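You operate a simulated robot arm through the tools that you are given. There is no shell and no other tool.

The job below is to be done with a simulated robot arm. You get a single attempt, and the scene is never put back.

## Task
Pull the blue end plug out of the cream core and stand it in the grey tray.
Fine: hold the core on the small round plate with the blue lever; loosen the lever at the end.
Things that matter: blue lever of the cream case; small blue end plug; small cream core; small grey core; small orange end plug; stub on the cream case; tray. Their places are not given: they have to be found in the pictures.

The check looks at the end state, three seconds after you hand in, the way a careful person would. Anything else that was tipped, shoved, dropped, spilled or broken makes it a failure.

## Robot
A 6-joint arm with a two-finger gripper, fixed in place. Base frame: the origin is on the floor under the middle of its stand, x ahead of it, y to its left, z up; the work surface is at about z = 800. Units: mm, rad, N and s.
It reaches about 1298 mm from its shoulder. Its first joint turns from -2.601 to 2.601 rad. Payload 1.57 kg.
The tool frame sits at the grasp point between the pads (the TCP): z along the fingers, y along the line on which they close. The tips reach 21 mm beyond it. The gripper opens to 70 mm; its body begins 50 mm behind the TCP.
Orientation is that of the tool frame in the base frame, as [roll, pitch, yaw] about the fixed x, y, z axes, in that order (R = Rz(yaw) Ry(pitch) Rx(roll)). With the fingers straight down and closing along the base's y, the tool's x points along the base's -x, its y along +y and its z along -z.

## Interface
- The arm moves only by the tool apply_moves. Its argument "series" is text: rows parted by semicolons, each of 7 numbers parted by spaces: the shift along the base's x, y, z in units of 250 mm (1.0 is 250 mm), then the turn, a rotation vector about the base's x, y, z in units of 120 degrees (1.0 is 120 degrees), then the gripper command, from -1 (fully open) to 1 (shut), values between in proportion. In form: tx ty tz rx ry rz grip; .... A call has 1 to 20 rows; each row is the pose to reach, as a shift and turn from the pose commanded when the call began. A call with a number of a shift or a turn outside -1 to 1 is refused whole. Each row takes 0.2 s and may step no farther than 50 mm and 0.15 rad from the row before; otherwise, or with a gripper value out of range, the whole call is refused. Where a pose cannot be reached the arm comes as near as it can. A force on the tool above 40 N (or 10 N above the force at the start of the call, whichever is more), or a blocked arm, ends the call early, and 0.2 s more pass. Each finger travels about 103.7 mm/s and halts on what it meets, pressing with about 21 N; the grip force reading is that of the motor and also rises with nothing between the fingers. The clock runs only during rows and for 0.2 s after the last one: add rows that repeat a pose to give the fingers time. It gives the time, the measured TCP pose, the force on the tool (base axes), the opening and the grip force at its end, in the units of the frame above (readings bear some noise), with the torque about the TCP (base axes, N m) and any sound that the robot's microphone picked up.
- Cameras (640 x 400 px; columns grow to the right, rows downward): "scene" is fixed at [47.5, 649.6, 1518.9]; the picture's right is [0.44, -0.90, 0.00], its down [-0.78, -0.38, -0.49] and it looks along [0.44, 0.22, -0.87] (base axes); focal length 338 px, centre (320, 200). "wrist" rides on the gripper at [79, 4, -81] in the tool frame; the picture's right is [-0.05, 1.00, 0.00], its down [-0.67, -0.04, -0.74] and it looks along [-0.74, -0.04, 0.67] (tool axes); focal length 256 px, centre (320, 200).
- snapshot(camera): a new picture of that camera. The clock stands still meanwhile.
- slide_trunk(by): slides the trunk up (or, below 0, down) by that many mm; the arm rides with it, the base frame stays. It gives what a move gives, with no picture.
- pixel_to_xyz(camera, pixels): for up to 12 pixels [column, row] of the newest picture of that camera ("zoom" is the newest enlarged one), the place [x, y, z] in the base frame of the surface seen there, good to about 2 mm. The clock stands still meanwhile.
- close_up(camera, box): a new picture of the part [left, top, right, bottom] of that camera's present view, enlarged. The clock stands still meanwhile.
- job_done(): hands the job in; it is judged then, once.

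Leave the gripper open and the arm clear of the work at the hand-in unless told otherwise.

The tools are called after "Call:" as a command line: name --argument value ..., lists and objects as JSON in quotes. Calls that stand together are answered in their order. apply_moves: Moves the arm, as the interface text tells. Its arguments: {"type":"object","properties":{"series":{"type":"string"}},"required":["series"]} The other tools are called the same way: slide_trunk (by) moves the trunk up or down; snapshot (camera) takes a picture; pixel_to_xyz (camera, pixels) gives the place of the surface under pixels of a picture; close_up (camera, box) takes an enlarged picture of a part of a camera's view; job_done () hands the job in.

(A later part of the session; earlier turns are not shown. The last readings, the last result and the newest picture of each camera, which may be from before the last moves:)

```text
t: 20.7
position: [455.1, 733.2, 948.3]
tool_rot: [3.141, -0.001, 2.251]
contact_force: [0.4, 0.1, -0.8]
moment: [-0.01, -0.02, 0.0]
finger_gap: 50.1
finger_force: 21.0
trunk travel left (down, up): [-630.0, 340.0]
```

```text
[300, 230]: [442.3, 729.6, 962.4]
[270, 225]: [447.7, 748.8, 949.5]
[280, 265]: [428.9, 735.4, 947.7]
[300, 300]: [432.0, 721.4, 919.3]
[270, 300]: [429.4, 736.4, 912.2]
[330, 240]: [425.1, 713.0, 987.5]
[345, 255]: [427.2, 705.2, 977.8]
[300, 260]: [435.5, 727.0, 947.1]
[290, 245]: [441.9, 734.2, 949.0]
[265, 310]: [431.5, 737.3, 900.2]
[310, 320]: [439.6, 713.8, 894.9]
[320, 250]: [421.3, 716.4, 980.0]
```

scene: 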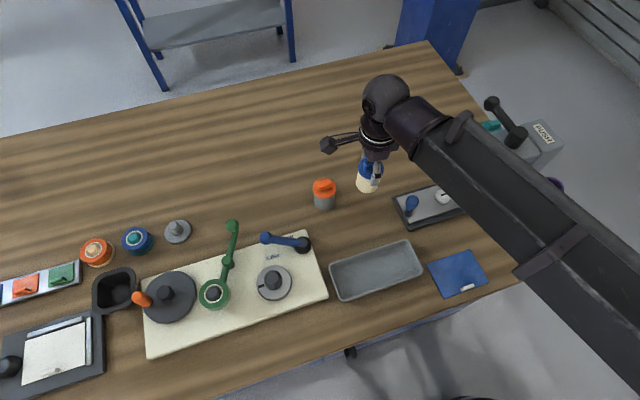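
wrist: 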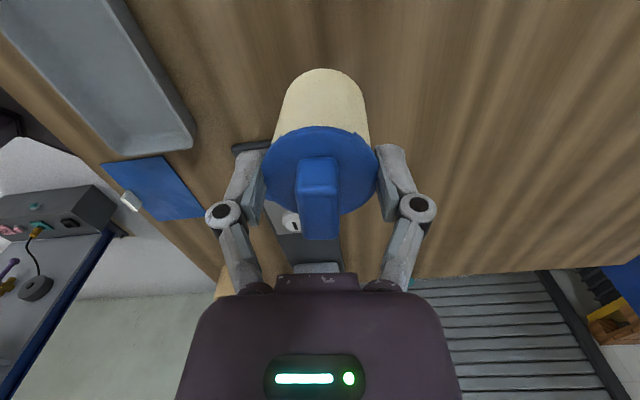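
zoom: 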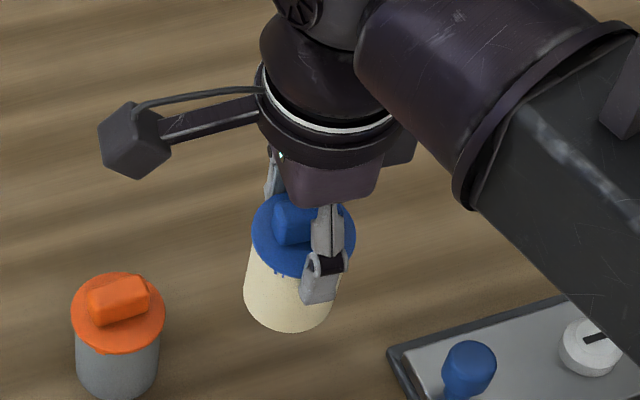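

The flange top is now at about z 948, level with the TCP: the core slid about 25 mm until the flange settled in the middle of the pads, and it hangs upright with its bottom near z 884. I'll test whether this hold is steady with a small 5 mm lift and compare the picture.

Call:
slide_trunk --by 10

Call:
close_up --camera "wrist" --box '[170, 50, 470, 290]'

```text
t: 21.3
position: [454.7, 733.4, 959.0]
tool_rot: [3.14, 0.0, 2.251]
contact_force: [-0.2, 0.5, -0.6]
moment: [0.0, -0.01, -0.02]
finger_gap: 50.1
finger_force: 21.5
trunk travel left (down, up): [-640.0, 330.0]
```

```text
1.67 times, centred on (320, 170) of wrist
```

zoom: 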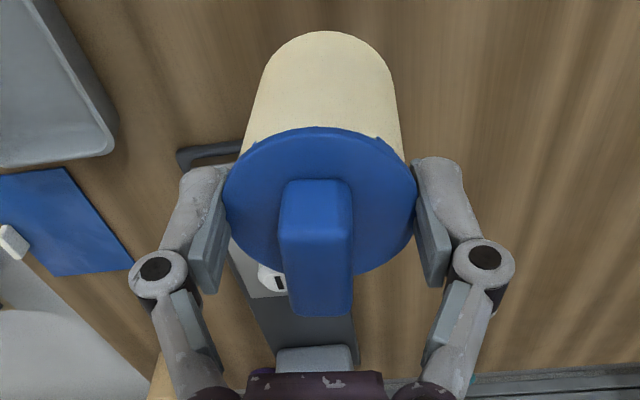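

The hold is steady: the flange sits about 2 mm below the TCP and about 1.6 mm toward the camera side. I'll raise 30 mm more for clearance over the grey core and lever, then travel gently toward the stub.

Call:
slide_trunk --by 30

Call:
apply_moves --series "-0.08 0.025 0 0 0 0 0.2; -0.16 0.05 0 0 0 0 0.2; -0.24 0.075 0 0 0 0 0.2; -0.32 0.1 0 0 0 0 0.2; -0.4 0.125 0 0 0 0 0.2; -0.48 0.15 0 0 0 0 0.2; -0.56 0.175 0 0 0 0 0.2; -0.64 0.2 0 0 0 0 0.2; -0.72 0.225 0 0 0 0 0.2; -0.8 0.25 0 0 0 0 0.2; -0.8 0.25 0 0 0 0 0.2"

Call:
snapshot --camera "scene"

Call:
snapshot --camera "wrist"

```text
t: 22.1
position: [454.5, 732.7, 988.9]
tool_rot: [-3.14, -0.001, 2.252]
contact_force: [0.1, -1.2, -0.4]
moment: [-0.02, 0.02, 0.0]
finger_gap: 49.8
finger_force: 20.5
trunk travel left (down, up): [-670.0, 300.0]
```

```text
t: 24.5
position: [255.1, 795.5, 988.9]
tool_rot: [3.142, 0.0, 2.251]
contact_force: [1.4, 0.5, -0.9]
moment: [0.0, -0.01, -0.02]
finger_gap: 50.1
finger_force: 21.2
trunk travel left (down, up): [-670.0, 300.0]
```

```text
taken
```

scene: 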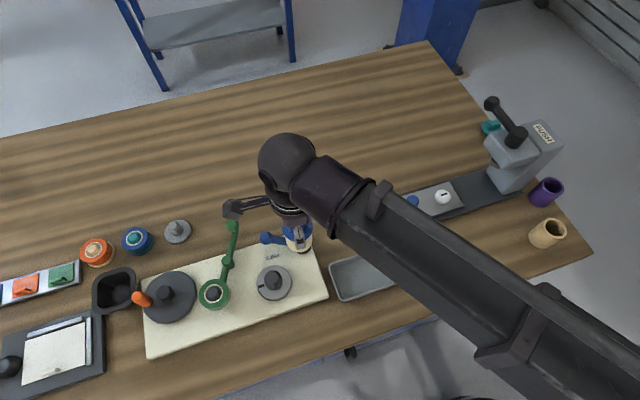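

```text
taken
```

wrist: 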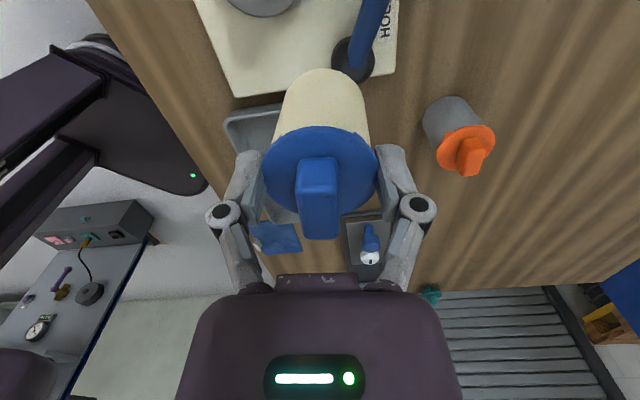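

The core is now near (254,796), bottom about z 920, and the stub is still visible in the scene view. Before going over it I'll measure the stub and plate edges again for a better centre.

Call:
close_up --camera "scene" --box '[248, 252, 302, 308]'

Call:
pixel_to_xyz --camera "zoom" --pixels '[[270, 175], [240, 180], [300, 165], [255, 150], [295, 200], [200, 190], [430, 190], [310, 95], [310, 320], [230, 110], [420, 260], [320, 250]]'

```text
7.14 times, centred on (275, 280) of scene
```

zoom: 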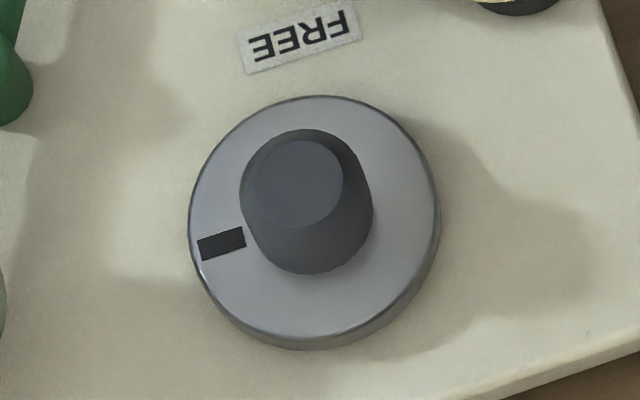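

```text
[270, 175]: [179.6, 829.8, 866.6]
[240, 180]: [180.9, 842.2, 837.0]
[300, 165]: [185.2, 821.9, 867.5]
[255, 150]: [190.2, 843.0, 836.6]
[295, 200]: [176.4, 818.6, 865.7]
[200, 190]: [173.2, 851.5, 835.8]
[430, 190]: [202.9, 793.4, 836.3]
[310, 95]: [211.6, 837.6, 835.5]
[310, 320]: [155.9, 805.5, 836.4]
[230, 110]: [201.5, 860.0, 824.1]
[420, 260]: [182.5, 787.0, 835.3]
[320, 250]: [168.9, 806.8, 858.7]
```

All estimates agree on a stub centre of about (181,819.7). Allowing for the core's small offset in the grip, I'll move the TCP to about (182,818.5), still high.

Call:
apply_moves --series "-0.073 0.023 0 0 0 0 0.2; -0.145 0.046 0 0 0 0 0.2; -0.218 0.069 0 0 0 0 0.2; -0.29 0.092 0 0 0 0 0.2; -0.29 0.092 0 0 0 0 0.2"

Call:
close_up --camera "scene" --box '[220, 190, 340, 310]'

Call:
snapshot --camera "wrist"

```text
t: 25.7
position: [182.4, 818.7, 988.7]
tool_rot: [3.141, 0.0, 2.252]
contact_force: [-0.6, 0.3, -0.5]
moment: [0.02, 0.0, 0.0]
finger_gap: 49.8
finger_force: 20.7
trunk travel left (down, up): [-670.0, 300.0]
```

```text
3.33 times, centred on (280, 250) of scene
```

zoom: 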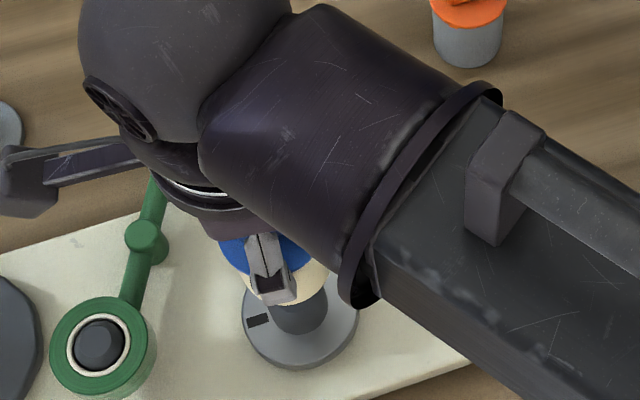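

```text
taken
```

wrist: 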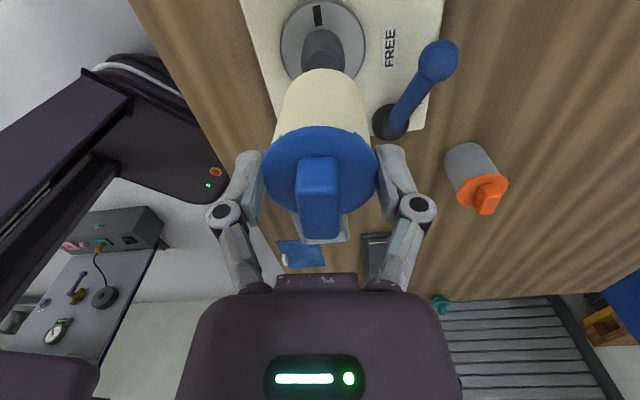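

The plate and stub show right behind the core in the wrist view. I'll enlarge that to check alignment.

Call:
close_up --camera "wrist" --box '[250, 0, 400, 110]'

Call:
pixel_to_xyz --camera "zoom" --pixels '[[255, 160], [350, 160], [300, 130], [265, 190], [345, 190], [130, 160], [470, 160], [300, 20], [285, 90], [300, 330], [180, 60], [440, 60]]'

```text
3.64 times, centred on (325, 55) of wrist
```

zoom: 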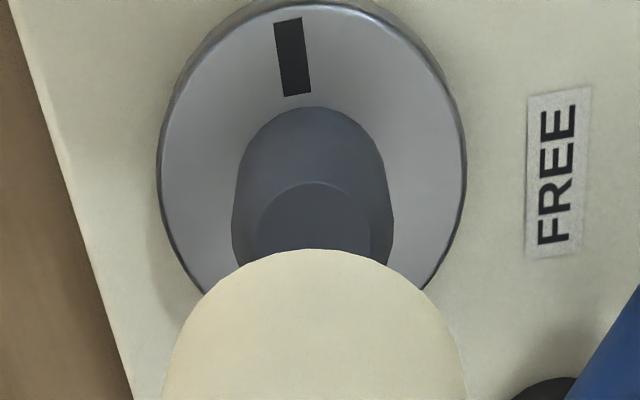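

```text
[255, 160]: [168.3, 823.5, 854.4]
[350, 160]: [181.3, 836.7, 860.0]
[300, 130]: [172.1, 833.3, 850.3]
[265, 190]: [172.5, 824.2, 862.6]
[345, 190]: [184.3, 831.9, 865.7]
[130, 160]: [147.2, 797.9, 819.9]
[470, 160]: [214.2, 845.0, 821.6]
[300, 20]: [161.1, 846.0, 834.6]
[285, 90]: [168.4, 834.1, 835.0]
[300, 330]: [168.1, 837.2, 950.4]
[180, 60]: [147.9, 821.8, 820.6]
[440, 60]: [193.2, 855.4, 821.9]
```

Sideways alignment looks right (core column 315, stub column 313). To check the other direction I'll measure more points on the stub, plate rim and core side.

Call:
pixel_to_xyz --camera "zoom" --pixels '[[315, 190], [315, 215], [290, 215], [340, 215], [300, 12], [162, 165], [462, 165], [190, 75], [430, 75], [312, 262], [312, 300], [312, 380]]'

Call:
pixel_to_xyz --camera "wrist" --pixels '[[320, 72], [320, 90], [320, 120], [320, 130], [266, 168], [374, 168], [290, 140], [350, 140], [290, 100], [355, 100], [300, 72], [345, 72]]'

```text
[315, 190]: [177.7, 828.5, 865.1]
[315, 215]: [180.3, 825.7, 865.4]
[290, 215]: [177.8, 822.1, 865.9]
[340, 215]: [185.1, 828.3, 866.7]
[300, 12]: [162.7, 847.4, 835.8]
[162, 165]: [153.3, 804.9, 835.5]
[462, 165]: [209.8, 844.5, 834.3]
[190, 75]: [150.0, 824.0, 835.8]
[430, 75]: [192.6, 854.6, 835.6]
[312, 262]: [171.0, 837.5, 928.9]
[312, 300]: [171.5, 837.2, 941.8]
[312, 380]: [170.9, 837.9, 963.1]
```

```text
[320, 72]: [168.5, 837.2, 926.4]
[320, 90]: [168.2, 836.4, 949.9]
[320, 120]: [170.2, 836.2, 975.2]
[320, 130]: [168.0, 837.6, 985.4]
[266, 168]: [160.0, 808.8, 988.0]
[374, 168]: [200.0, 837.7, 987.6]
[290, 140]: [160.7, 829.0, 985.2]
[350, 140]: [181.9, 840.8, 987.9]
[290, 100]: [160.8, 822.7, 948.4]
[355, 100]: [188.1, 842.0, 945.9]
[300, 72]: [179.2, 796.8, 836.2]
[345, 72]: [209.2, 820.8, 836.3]
```

From the wrist view the core should shift about 1.7 mm toward the camera side. I'll make that small shift (−1.1,+1.3), then lower the trunk 45 mm so the core's bottom is just above the stub's top.

Call:
apply_moves --series "-0.0044 0.0052 0 0 0 0 0.2; -0.0044 0.0052 0 0 0 0 0.2"

Call:
slide_trunk --by -45

Call:
close_up --camera "scene" --box '[220, 200, 330, 310]'

Call:
snapshot --camera "wrist"

```text
t: 26.3
position: [181.7, 819.0, 990.7]
tool_rot: [3.141, -0.001, 2.252]
contact_force: [-0.6, 0.1, -1.2]
moment: [0.0, 0.0, -0.01]
finger_gap: 49.9
finger_force: 20.6
trunk travel left (down, up): [-670.0, 300.0]
```

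```text
t: 27.1
position: [182.2, 819.1, 944.6]
tool_rot: [-3.141, -0.001, 2.252]
contact_force: [-0.2, 0.1, -0.5]
moment: [0.03, 0.03, 0.01]
finger_gap: 50.0
finger_force: 20.5
trunk travel left (down, up): [-625.0, 345.0]
```

```text
3.64 times, centred on (275, 255) of scene
```

zoom: 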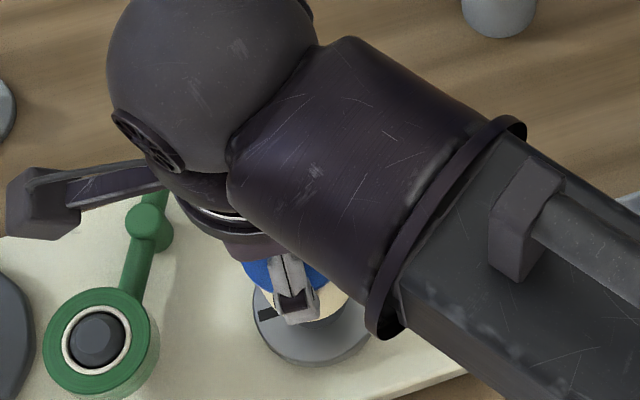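

```text
taken
```

wrist: 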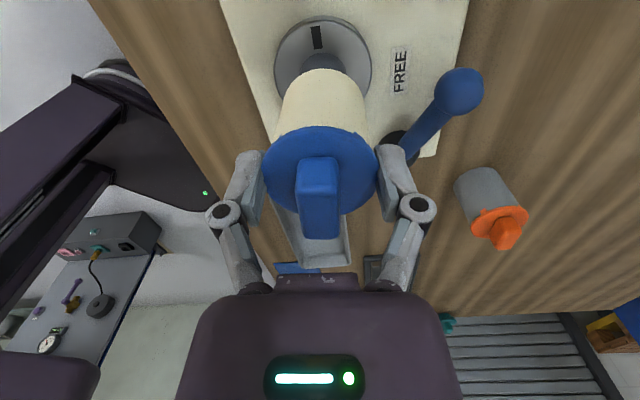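

I'll enlarge the wrist view at the core's bottom and the plate again.

Call:
close_up --camera "wrist" --box '[250, 5, 400, 115]'

Call:
pixel_to_xyz --camera "zoom" --pixels '[[310, 75], [155, 190], [495, 190], [185, 115], [460, 115], [315, 230], [315, 245], [315, 300], [315, 370], [250, 260], [380, 260], [312, 200]]'

```text
3.64 times, centred on (325, 60) of wrist
```

zoom: 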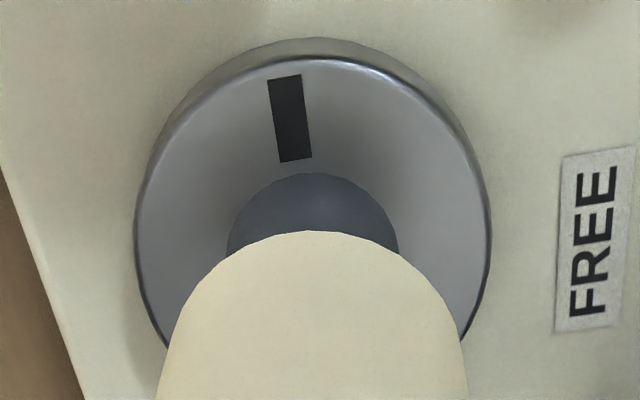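

```text
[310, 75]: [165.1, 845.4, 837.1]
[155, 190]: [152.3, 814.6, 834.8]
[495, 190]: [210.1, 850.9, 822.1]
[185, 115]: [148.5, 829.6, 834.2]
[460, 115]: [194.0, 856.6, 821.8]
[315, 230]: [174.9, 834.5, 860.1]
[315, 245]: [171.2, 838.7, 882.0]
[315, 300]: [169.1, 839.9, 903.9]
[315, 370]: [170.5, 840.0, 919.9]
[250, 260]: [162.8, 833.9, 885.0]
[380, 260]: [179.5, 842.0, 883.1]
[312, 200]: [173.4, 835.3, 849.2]
```

The core centre reads (185.3,821.0) and the stub (185.0,820.9) in the same camera, and columns match (312 vs 312). Lower 20 mm and watch the force.

Call:
slide_trunk --by -18

Call:
close_up --camera "wrist" --box '[220, 5, 420, 245]'

```text
t: 27.8
position: [182.2, 819.0, 926.0]
tool_rot: [-3.141, -0.002, 2.252]
contact_force: [0.1, -0.4, -0.4]
moment: [0.01, 0.0, 0.01]
finger_gap: 49.9
finger_force: 20.9
trunk travel left (down, up): [-607.0, 363.0]
```

```text
1.67 times, centred on (320, 125) of wrist
```

zoom: 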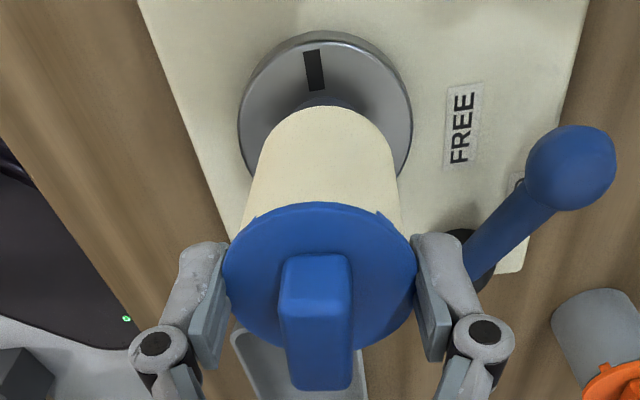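

No contact: the core is passing over the stub. Continue 14 mm down.

Call:
slide_trunk --by -14

Call:
slide_trunk --by -3

Call:
close_up --camera "wrist" --box '[220, 5, 420, 245]'

```text
t: 28.4
position: [182.1, 819.1, 911.0]
tool_rot: [-3.14, 0.0, 2.249]
contact_force: [0.3, -0.5, -0.9]
moment: [0.02, 0.0, -0.03]
finger_gap: 50.0
finger_force: 21.1
trunk travel left (down, up): [-593.0, 377.0]
```

```text
t: 28.9
position: [182.1, 819.0, 909.3]
tool_rot: [3.141, -0.001, 2.251]
contact_force: [1.1, 0.1, -0.6]
moment: [0.01, 0.03, 0.02]
finger_gap: 49.8
finger_force: 20.7
trunk travel left (down, up): [-590.0, 380.0]
```

```text
1.67 times, centred on (320, 125) of wrist
```

zoom: 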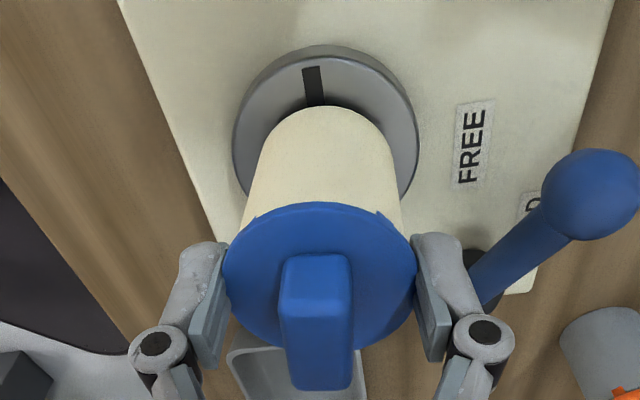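

Still free. I'll go on in small steps until the plate is felt.

Call:
slide_trunk --by -2

Call:
slide_trunk --by -1

Call:
slide_trunk --by -1

```text
t: 29.4
position: [182.6, 818.6, 907.9]
tool_rot: [-3.141, 0.001, 2.251]
contact_force: [0.4, 1.1, -1.0]
moment: [-0.03, 0.02, -0.01]
finger_gap: 49.9
finger_force: 21.3
trunk travel left (down, up): [-588.0, 382.0]
```

```text
t: 30.0
position: [182.1, 819.3, 905.1]
tool_rot: [-3.141, -0.001, 2.25]
contact_force: [0.7, -0.2, -1.2]
moment: [0.01, 0.06, -0.03]
finger_gap: 49.7
finger_force: 20.6
trunk travel left (down, up): [-587.0, 383.0]
```

```text
t: 30.5
position: [182.0, 820.9, 905.0]
tool_rot: [-3.141, 0.0, 2.251]
contact_force: [0.4, 0.3, -0.2]
moment: [0.05, -0.01, -0.02]
finger_gap: 50.0
finger_force: 20.8
trunk travel left (down, up): [-586.0, 384.0]
```

No load yet at TCP z 904.9. Another few 1 mm steps.

Call:
slide_trunk --by -1

Call:
slide_trunk --by -1

Call:
close_up --camera "wrist" --box '[220, 5, 420, 245]'

```text
t: 31.0
position: [181.4, 818.4, 902.8]
tool_rot: [-3.141, 0.0, 2.252]
contact_force: [-0.9, 0.2, 0.0]
moment: [-0.02, 0.02, -0.02]
finger_gap: 49.7
finger_force: 20.9
trunk travel left (down, up): [-585.0, 385.0]
```

```text
t: 31.5
position: [180.8, 819.9, 902.7]
tool_rot: [3.14, 0.0, 2.253]
contact_force: [0.4, 1.5, 2.9]
moment: [-0.01, 0.0, -0.01]
finger_gap: 49.8
finger_force: 21.5
trunk travel left (down, up): [-584.0, 386.0]
```

```text
1.67 times, centred on (320, 125) of wrist
```

zoom: 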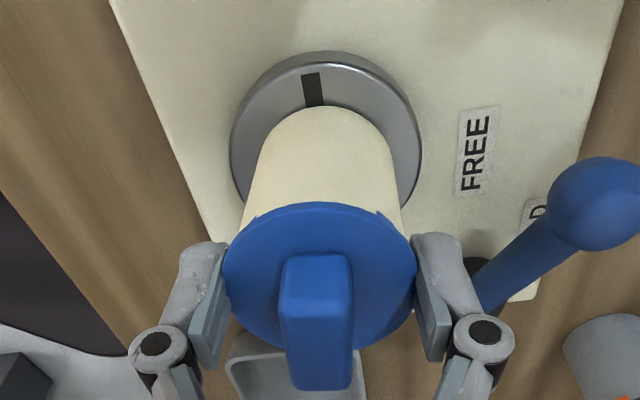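

A push of about 3 N shows now: the core has just met the plate. One half-millimetre more to confirm.

Call:
slide_trunk --by -0.7

Call:
pixel_to_xyz --camera "zoom" --pixels '[[320, 110], [320, 120], [320, 150], [320, 195], [300, 112], [345, 115], [312, 75], [312, 95], [255, 200], [395, 200], [235, 150], [418, 150]]'

```text
t: 32.0
position: [182.3, 819.2, 902.5]
tool_rot: [3.141, -0.001, 2.251]
contact_force: [1.6, 3.0, 6.4]
moment: [0.02, 0.0, -0.02]
finger_gap: 50.0
finger_force: 21.2
trunk travel left (down, up): [-583.0, 387.0]
```

```text
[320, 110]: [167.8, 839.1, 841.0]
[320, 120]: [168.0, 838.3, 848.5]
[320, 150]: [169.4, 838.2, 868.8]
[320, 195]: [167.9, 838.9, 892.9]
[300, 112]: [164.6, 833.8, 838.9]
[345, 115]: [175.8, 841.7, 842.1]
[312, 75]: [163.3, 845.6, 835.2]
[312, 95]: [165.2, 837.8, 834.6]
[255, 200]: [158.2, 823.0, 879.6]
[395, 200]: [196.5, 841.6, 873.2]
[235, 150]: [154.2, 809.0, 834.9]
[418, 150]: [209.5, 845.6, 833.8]
```

Force 6.4 N and core bottom at plate height: it is seated. I'll open the fingers fully (fingertips at z about 890, above the lever knob's top at 883) and then raise the trunk.

Call:
apply_moves --series "0 0 0 0 0 0 -0.5; 0 0 0 0 0 0 -1; 0 0 0 0 0 0 -1"

Call:
close_up --camera "wrist" --box '[220, 5, 420, 245]'

```text
t: 32.8
position: [182.1, 819.5, 902.1]
tool_rot: [-3.141, 0.0, 2.252]
contact_force: [-0.1, 0.0, 1.2]
moment: [0.04, 0.04, 0.0]
finger_gap: 70.0
finger_force: 0.0
trunk travel left (down, up): [-583.0, 387.0]
```

```text
1.67 times, centred on (320, 125) of wrist
```

zoom: 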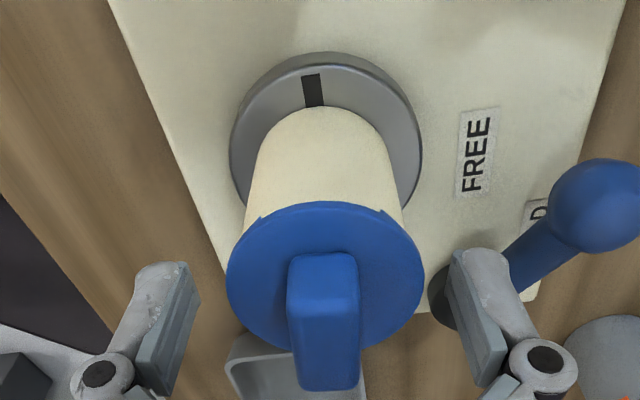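

The core stands by itself on the plate. I'll raise the trunk 80 mm and then look at core and lever from above.

Call:
slide_trunk --by 80

Call:
snapshot --camera "wrist"

Call:
snapshot --camera "scene"

```text
t: 34.0
position: [180.6, 819.3, 982.1]
tool_rot: [-3.14, 0.001, 2.252]
contact_force: [0.7, -0.4, -0.4]
moment: [-0.02, 0.02, 0.0]
finger_gap: 70.0
finger_force: 0.1
trunk travel left (down, up): [-663.0, 307.0]
```

```text
taken
```

wrist: 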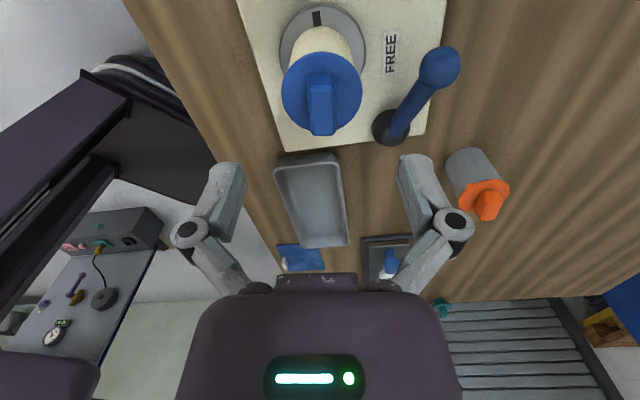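

```text
taken
```

scene: 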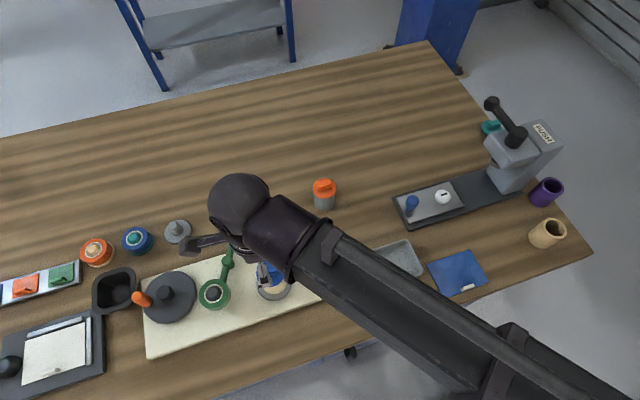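

Core stands on the plate and lever is untouched. I'll enlarge the lever and measure its knob, arm and hub.

Call:
close_up --camera "wrist" --box '[355, 25, 485, 155]'

Call:
pixel_to_xyz --camera "zoom" --pixels '[[365, 120], [330, 115], [400, 125], [370, 75], [365, 165], [300, 205], [250, 270], [225, 310], [195, 330], [225, 340], [215, 380], [290, 225]]'

```text
3.08 times, centred on (420, 90) of wrist
```

zoom: 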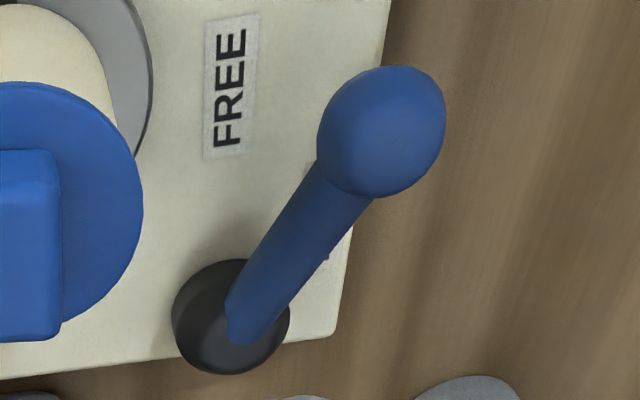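

```text
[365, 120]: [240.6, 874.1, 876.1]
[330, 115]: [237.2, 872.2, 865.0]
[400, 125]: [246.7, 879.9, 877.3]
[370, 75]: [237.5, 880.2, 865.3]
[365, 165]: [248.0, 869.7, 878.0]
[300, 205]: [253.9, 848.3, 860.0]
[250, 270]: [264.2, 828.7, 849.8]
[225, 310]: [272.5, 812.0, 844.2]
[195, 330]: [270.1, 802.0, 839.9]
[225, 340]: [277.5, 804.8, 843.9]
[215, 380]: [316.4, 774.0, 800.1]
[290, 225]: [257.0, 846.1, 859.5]
```

Knob centre is about (250,873.7,866), radius about 13.5; hub centre about (280,802); lever angle about 113°. I'll use the open fingers as a fork around the knob: turn −16° so they close along the lever's swing, move above the knob with the gap at 46 mm, and look.

Call:
apply_moves --series "0.09 0.073 0 0 0 -0.045 -0.6; 0.181 0.145 0 0 0 -0.09 -0.31; 0.272 0.218 0 0 0 -0.136 -0.31; 0.272 0.218 0 0 0 -0.136 -0.31"

Call:
snapshot --camera "wrist"

Call:
close_up --camera "scene" --box '[200, 180, 340, 310]'

```text
t: 35.0
position: [249.0, 873.8, 982.0]
tool_rot: [3.141, 0.001, 1.967]
contact_force: [0.2, -0.2, 0.5]
moment: [0.0, -0.03, -0.02]
finger_gap: 45.9
finger_force: 0.1
trunk travel left (down, up): [-663.0, 307.0]
```

```text
taken
```

wrist: 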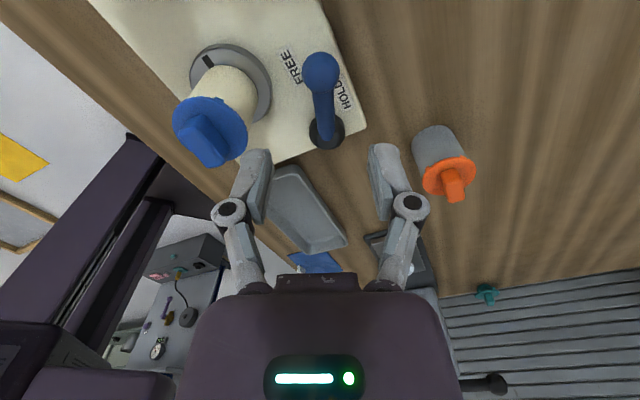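

```text
3.08 times, centred on (270, 245) of scene
```

zoom: 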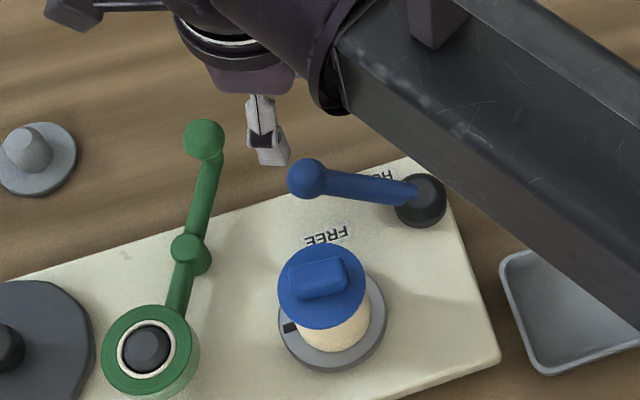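

Now both labels are seen on either side of the lever. I'll enlarge to judge the lever's state and check the fork alignment (knob expected near (320,70)).

Call:
close_up --camera "wrist" --box '[250, 30, 400, 160]'

Call:
pixel_to_xyz --camera "zoom" --pixels '[[303, 120], [240, 110], [215, 75], [180, 50], [370, 250], [395, 190], [305, 300], [325, 310], [320, 250], [360, 300], [415, 180], [303, 90]]'

```text
3.08 times, centred on (325, 95) of wrist
```

zoom: 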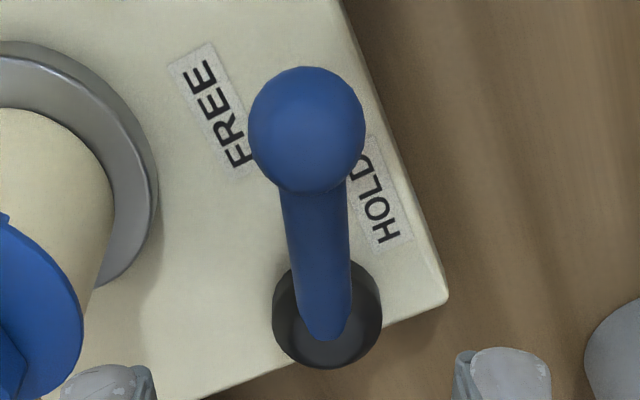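

```text
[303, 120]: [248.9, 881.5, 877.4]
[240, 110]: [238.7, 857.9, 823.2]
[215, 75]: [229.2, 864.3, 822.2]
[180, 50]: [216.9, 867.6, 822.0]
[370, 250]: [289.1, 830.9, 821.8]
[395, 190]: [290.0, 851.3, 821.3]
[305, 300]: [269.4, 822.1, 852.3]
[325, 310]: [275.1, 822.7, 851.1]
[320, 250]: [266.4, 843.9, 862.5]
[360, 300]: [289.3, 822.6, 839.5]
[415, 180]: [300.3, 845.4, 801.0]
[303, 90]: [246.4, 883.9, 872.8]
```

The lever is about 18° from FREE and 32° from HOLD; the knob is centred under the fork (column 320). I'll lower the trunk in two stages so the fingers straddle the knob.

Call:
slide_trunk --by -80

Call:
snapshot --camera "wrist"

```text
t: 36.1
position: [251.0, 874.6, 902.8]
tool_rot: [-3.141, 0.001, 1.969]
contact_force: [-0.4, 0.4, 0.0]
moment: [0.01, -0.02, -0.02]
finger_gap: 45.9
finger_force: 0.1
trunk travel left (down, up): [-583.0, 387.0]
```

```text
taken
```

wrist: 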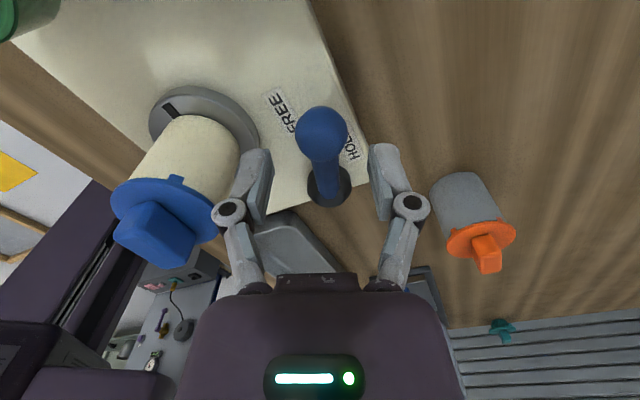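

The knob (321,133) is centred between the fingers and the left finger has clear space to the core. Lower 30 mm more.

Call:
slide_trunk --by -30

Call:
snapshot --camera "wrist"

```text
t: 36.9
position: [251.3, 872.7, 872.1]
tool_rot: [-3.142, -0.001, 1.966]
contact_force: [-0.5, -0.6, -0.4]
moment: [-0.01, 0.01, 0.03]
finger_gap: 45.8
finger_force: 0.1
trunk travel left (down, up): [-553.0, 417.0]
```

```text
taken
```

wrist: 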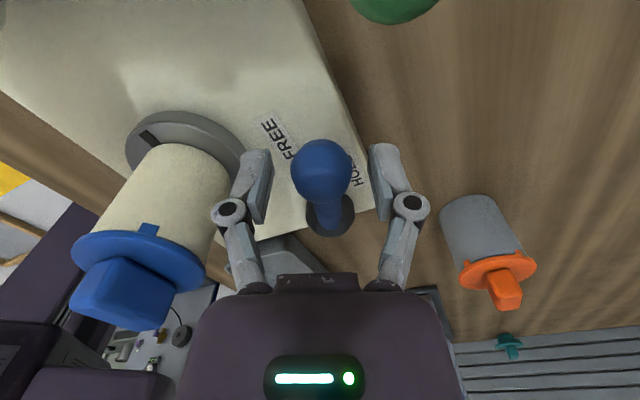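

The knob sits midway between the pads. I'll swing the fork clockwise about the hub toward HOLD, 20° in 4° rows, watching force and sound.

Call:
apply_moves --series "0.0204 0.0075 0 0 0 -0.0333 -0.31; 0.0412 0.0136 0 0 0 -0.0667 -0.31; 0.0624 0.0183 0 0 0 -0.1 -0.31; 0.0839 0.0214 0 0 0 -0.1333 -0.31; 0.1056 0.023 0 0 0 -0.1667 -0.31"

Call:
snapshot --camera "wrist"

```text
t: 38.1
position: [276.3, 879.8, 872.1]
tool_rot: [3.14, 0.001, 1.617]
contact_force: [-1.4, -0.2, -0.1]
moment: [0.03, 0.04, -0.03]
finger_gap: 46.9
finger_force: 0.8
trunk travel left (down, up): [-553.0, 417.0]
```

```text
taken
```

wrist: 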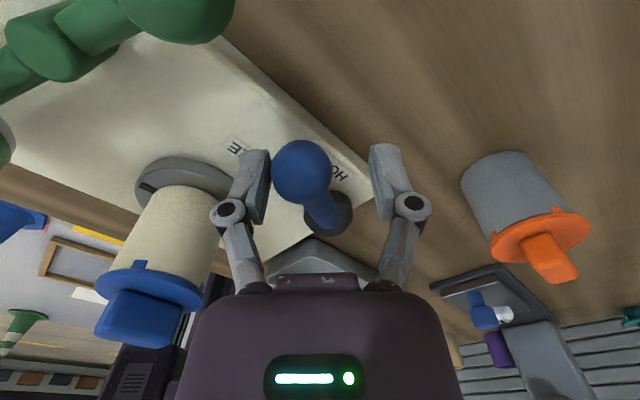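

The lever follows with only 1–2 N. I'll swing 20° further the same way.

Call:
apply_moves --series "0.0217 0.0001 0 0 0 -0.0333 -0.31; 0.0434 -0.0013 0 0 0 -0.0667 -0.31; 0.0649 -0.0042 0 0 0 -0.1 -0.31; 0.0862 -0.0086 0 0 0 -0.1333 -0.31; 0.1071 -0.0145 0 0 0 -0.1667 -0.31"

Call:
snapshot --camera "wrist"

Call:
close_up --camera "scene" --box '[220, 190, 340, 310]'

```text
t: 39.3
position: [301.7, 875.8, 872.1]
tool_rot: [-3.141, 0.001, 1.423]
contact_force: [-0.4, 0.3, -0.5]
moment: [0.01, 0.01, -0.01]
finger_gap: 45.9
finger_force: 0.2
out of reach, approached as far as the arm can: row 3, 4, 5
trunk travel left (down, up): [-553.0, 417.0]
```

```text
taken
```

wrist: 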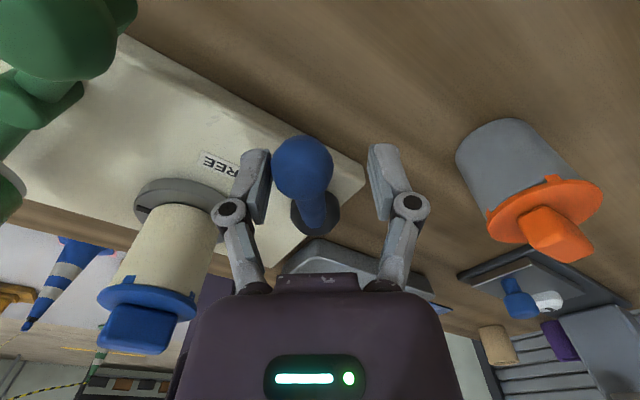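

```text
3.33 times, centred on (280, 250) of scene
```

zoom: 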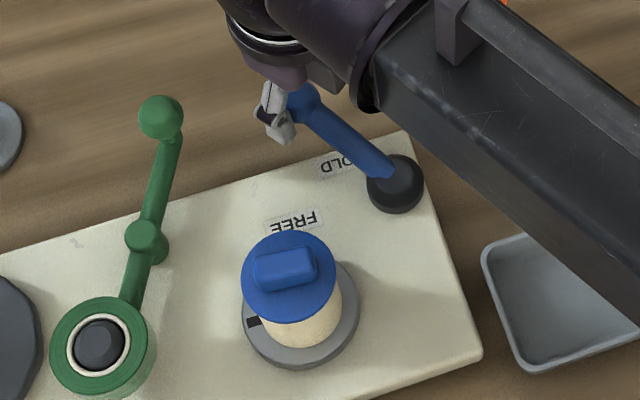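

The wrist turn hit its limit (yaw 1.42), but the lever still follows freely; it now points near 81°, over the HOLD label. I'll keep the tool's angle and push on in smaller amounts, watching the force for a stop.

Call:
apply_moves --series "0.0205 -0.0074 0 0 0 0 -0.31; 0.0404 -0.0161 0 0 0 0 -0.31"

Call:
snapshot --camera "wrist"

```text
t: 39.9
position: [313.6, 872.2, 870.6]
tool_rot: [-3.138, -0.001, 1.424]
contact_force: [-0.9, 0.6, -0.1]
moment: [-0.02, 0.0, 0.02]
finger_gap: 46.5
finger_force: 0.8
trunk travel left (down, up): [-553.0, 417.0]
```

```text
taken
```

wrist: 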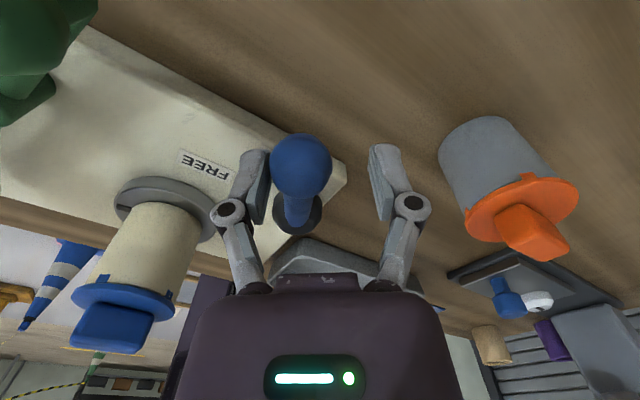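

Still free, no stop felt. Two more 4° steps.

Call:
apply_moves --series "0.0192 -0.0101 0 0 0 0 -0.31; 0.0377 -0.0215 0 0 0 0 -0.31"

Call:
snapshot --camera "wrist"

Call:
close_up --camera "scene" --box '[220, 190, 340, 310]'

```text
t: 40.5
position: [321.5, 867.5, 872.2]
tool_rot: [-3.138, -0.001, 1.421]
contact_force: [-1.8, 0.7, -0.3]
moment: [-0.02, -0.01, 0.0]
finger_gap: 47.4
finger_force: 0.9
trunk travel left (down, up): [-553.0, 417.0]
```

```text
taken
```

wrist: 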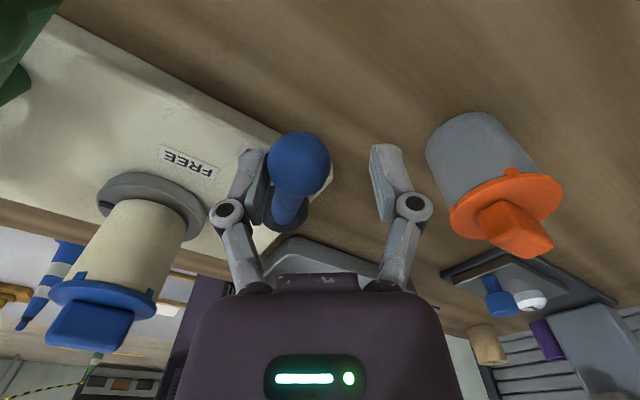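

```text
3.33 times, centred on (280, 250) of scene
```

zoom: 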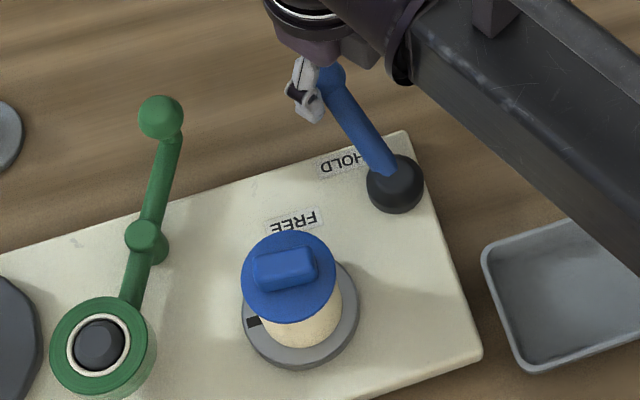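

The lever is now past the HOLD label the same way it earlier stood past the FREE label, at about 65°, and the finger is yielding slightly. I'll push a few more degrees to find the stop.

Call:
apply_moves --series "0.009 -0.0056 0 0 0 0 -0.31; 0.0176 -0.0118 0 0 0 0 -0.31; 0.0176 -0.0118 0 0 0 0 -0.31"

Call:
snapshot --camera "wrist"

```text
t: 41.3
position: [327.3, 862.8, 872.3]
tool_rot: [-3.139, 0.0, 1.421]
contact_force: [-2.2, 1.6, 0.4]
moment: [0.01, 0.06, 0.01]
finger_gap: 47.5
finger_force: 2.0
trunk travel left (down, up): [-553.0, 417.0]
```

```text
taken
```

wrist: 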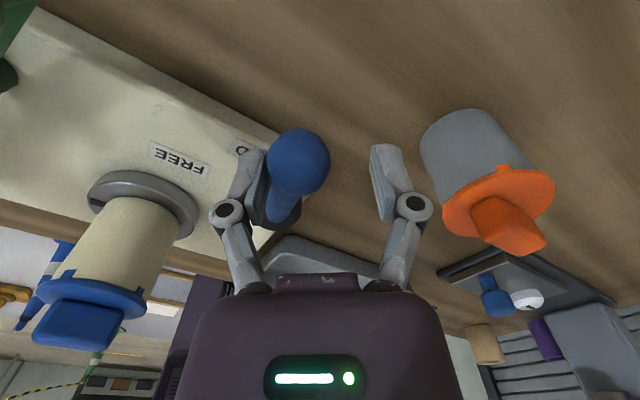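

Still turning with about 2–3 N. Continue 8° more.

Call:
apply_moves --series "0.0084 -0.007 0 0 0 0 -0.31; 0.0167 -0.0139 0 0 0 0 -0.31; 0.0246 -0.0214 0 0 0 0 -0.31; 0.0246 -0.0214 0 0 0 0 -0.31"

Call:
snapshot --camera "wrist"

Call:
close_up --camera "scene" --box '[220, 190, 340, 310]'

```text
t: 42.3
position: [333.7, 858.4, 871.6]
tool_rot: [-3.141, 0.001, 1.422]
contact_force: [-3.3, 4.1, 0.8]
moment: [0.09, 0.06, -0.12]
finger_gap: 49.0
finger_force: 2.5
trunk travel left (down, up): [-553.0, 417.0]
```

```text
taken
```

wrist: 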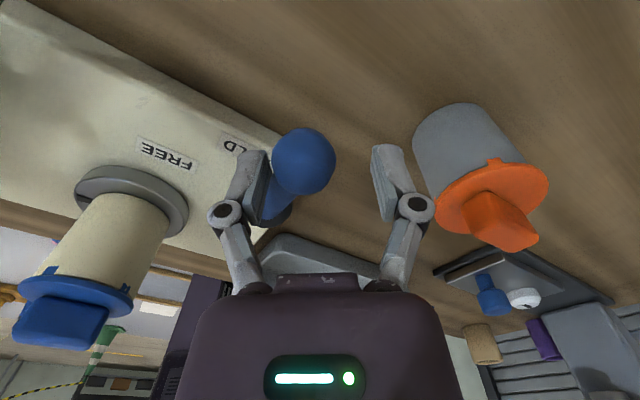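

```text
3.33 times, centred on (280, 250) of scene
```

zoom: 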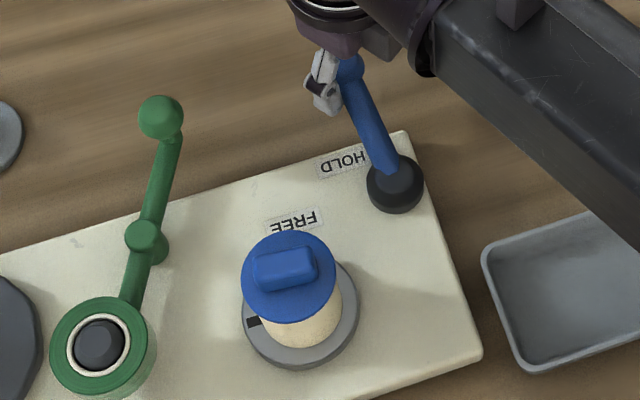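

The push needed has grown to about 5 N at about 56°. I'll go on by 3 mm more to tell whether this is the stop.

Call:
apply_moves --series "0.006 -0.006 0 0 0 0 -0.31; 0.012 -0.012 0 0 0 0 -0.31; 0.012 -0.012 0 0 0 0 -0.31"

Call:
close_up --camera "scene" --box '[220, 190, 340, 310]'

Call:
snapshot --camera "wrist"

```text
t: 43.1
position: [337.0, 856.1, 871.9]
tool_rot: [-3.139, 0.0, 1.422]
contact_force: [-3.5, 4.8, 0.9]
moment: [0.11, 0.07, -0.13]
finger_gap: 49.1
finger_force: 2.2
trunk travel left (down, up): [-553.0, 417.0]
```

```text
3.33 times, centred on (280, 250) of scene
```

zoom: 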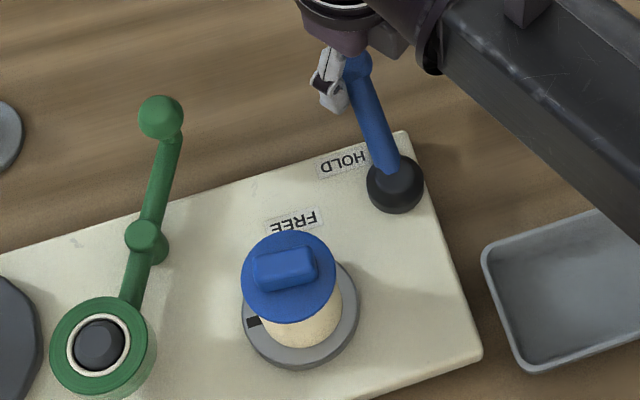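

```text
taken
```

wrist: 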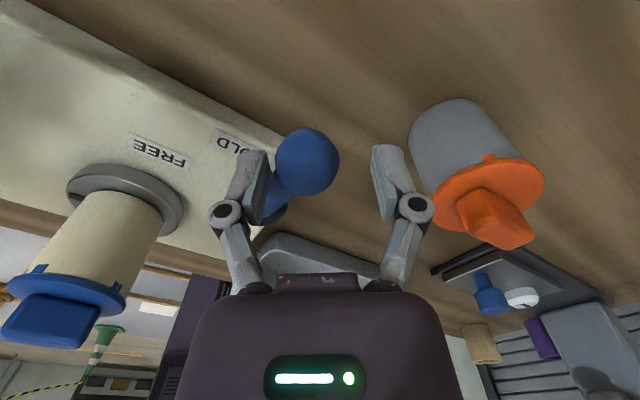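

The lever is still moving (knob shifted about 4 mm), but the pads now push at a bad angle and the right finger is nearing the grey core. I'll raise the gripper 60 mm clear of the knob and re-measure the lever.

Call:
apply_moves --series "-0.006 0.006 0 0 0 0 -0.31; -0.01 0.01 0 0 0 0 -0.31"

Call:
slide_trunk --by 60

Call:
snapshot --camera "wrist"

```text
t: 43.7
position: [334.1, 858.0, 871.8]
tool_rot: [-3.14, 0.001, 1.424]
contact_force: [-0.2, 0.5, 0.7]
moment: [-0.01, 0.03, -0.04]
finger_gap: 45.6
finger_force: 0.1
trunk travel left (down, up): [-553.0, 417.0]
```

```text
t: 44.7
position: [333.9, 858.5, 931.7]
tool_rot: [-3.138, 0.001, 1.422]
contact_force: [0.6, -0.2, -0.4]
moment: [-0.01, 0.01, 0.01]
finger_gap: 45.9
finger_force: 0.0
trunk travel left (down, up): [-613.0, 357.0]
```

```text
taken
```

wrist: 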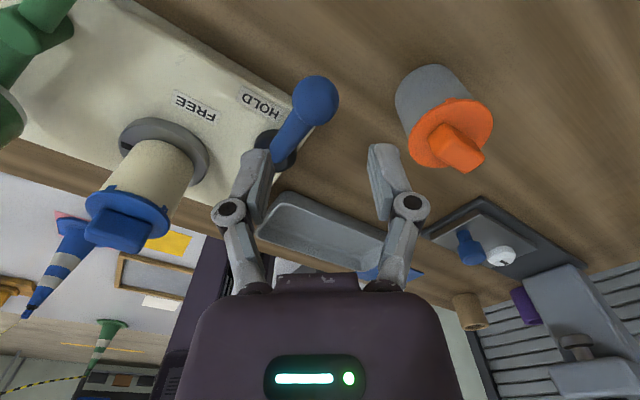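

The gripper is clear and the lever stayed where it was. I'll measure the knob and arm.

Call:
close_up --camera "wrist" --box '[220, 50, 380, 180]'

Call:
pixel_to_xyz --camera "zoom" --pixels '[[355, 120], [355, 145], [330, 140], [380, 145], [300, 200], [270, 240], [250, 270], [225, 270], [245, 245], [170, 150], [345, 165], [320, 185]]'

Call:
close_up --camera "scene" --box '[250, 190, 340, 260]'

```text
3.08 times, centred on (300, 115) of wrist
```

zoom: 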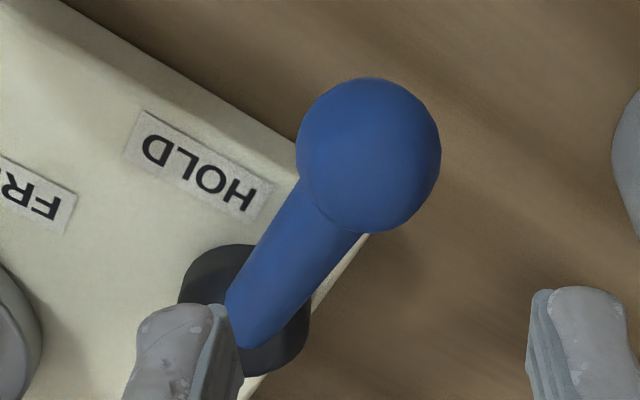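

```text
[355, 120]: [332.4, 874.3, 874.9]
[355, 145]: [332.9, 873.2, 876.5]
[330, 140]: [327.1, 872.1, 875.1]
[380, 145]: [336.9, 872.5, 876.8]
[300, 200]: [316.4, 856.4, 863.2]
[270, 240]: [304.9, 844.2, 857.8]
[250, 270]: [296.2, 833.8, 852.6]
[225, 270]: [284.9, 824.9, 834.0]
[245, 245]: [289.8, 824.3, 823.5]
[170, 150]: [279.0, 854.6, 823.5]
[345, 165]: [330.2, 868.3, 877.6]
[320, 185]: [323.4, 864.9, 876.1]
```

```text
5.71 times, centred on (295, 225) of scene
```

zoom: 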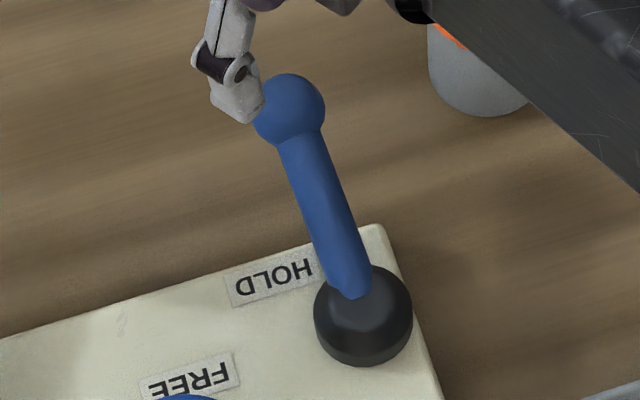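

The lever now points about 52°, past HOLD's label, knob centre about (331,867,865), with no stop met yet. I'll shut the fingers to use them as a post, turn back to yaw −36° so their flat sides face the lever's swing, and stand the post beside the knob at (304,888), still high.

Call:
apply_moves --series "-0.015 0.015 0 0 0 0.065 0; -0.03 0.03 0 0 0 0.13 0.5; -0.045 0.044 0 0 0 0.195 1; -0.06 0.059 0 0 0 0.26 1; -0.074 0.074 0 0 0 0.325 1; -0.089 0.089 0 0 0 0.39 1; -0.104 0.103 0 0 0 0.455 1; -0.119 0.118 0 0 0 0.52 1; -0.119 0.118 0 0 0 0.52 1"

Call:
snapshot --camera "wrist"

```text
t: 46.7
position: [303.7, 887.2, 931.7]
tool_rot: [-3.138, 0.0, 2.513]
contact_force: [0.1, 0.5, 0.7]
moment: [0.03, 0.01, 0.01]
finger_gap: 0.1
finger_force: 21.2
trunk travel left (down, up): [-613.0, 357.0]
```

```text
taken
```

wrist: 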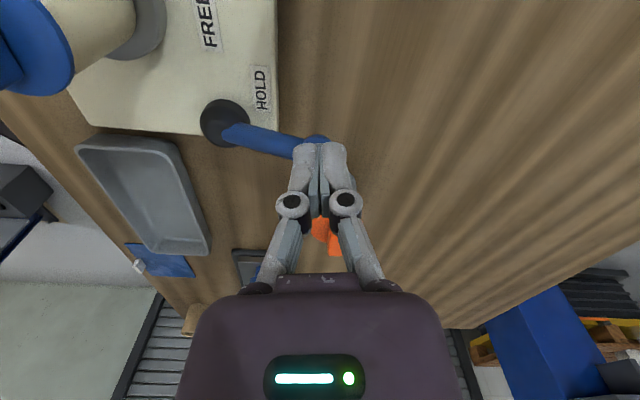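

The post is beside the lever (knob just behind the fingertips in the view). Lower 55 mm.

Call:
slide_trunk --by -55

Call:
snapshot --camera "wrist"

```text
t: 47.6
position: [304.1, 886.8, 877.8]
tool_rot: [-3.137, 0.0, 2.512]
contact_force: [-0.3, 0.1, 0.3]
moment: [-0.01, -0.01, -0.03]
finger_gap: 0.2
finger_force: 21.0
trunk travel left (down, up): [-558.0, 412.0]
```

```text
taken
```

wrist: 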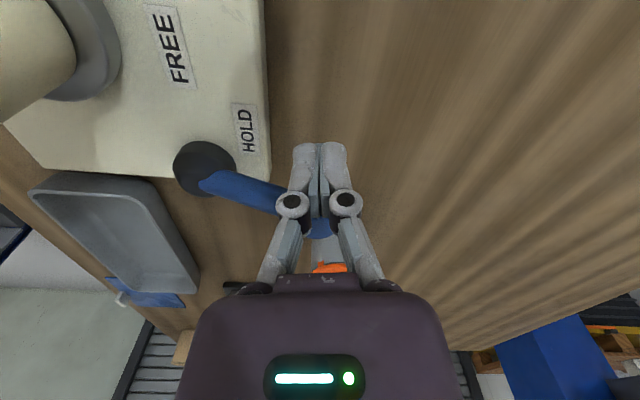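

Post is level with the knob. Push along the swing in 3° rows, up to about lever angle 48°, and read the force.

Call:
apply_moves --series "0.0178 -0.0056 0 0 0 0 1; 0.0352 -0.012 0 0 0 0 1; 0.0522 -0.0194 0 0 0 0 1; 0.0522 -0.0194 0 0 0 0 1"

Call:
close_up --camera "scene" --box '[230, 180, 350, 270]'

```text
t: 48.6
position: [317.4, 882.8, 877.3]
tool_rot: [-3.138, -0.002, 2.512]
contact_force: [-0.2, -0.6, -1.0]
moment: [-0.01, 0.0, 0.0]
finger_gap: 0.0
finger_force: 20.7
trunk travel left (down, up): [-558.0, 412.0]
```

```text
4.44 times, centred on (290, 225) of scene
```

zoom: 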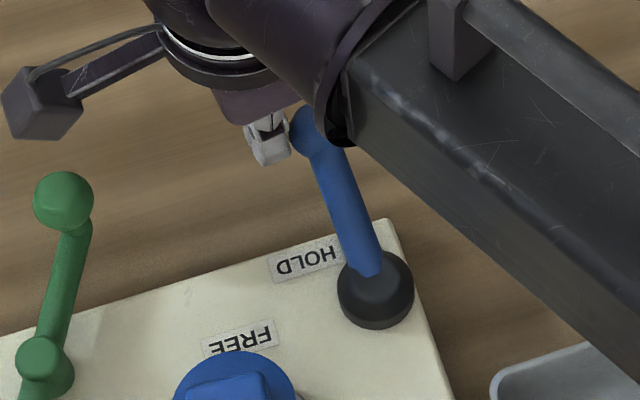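

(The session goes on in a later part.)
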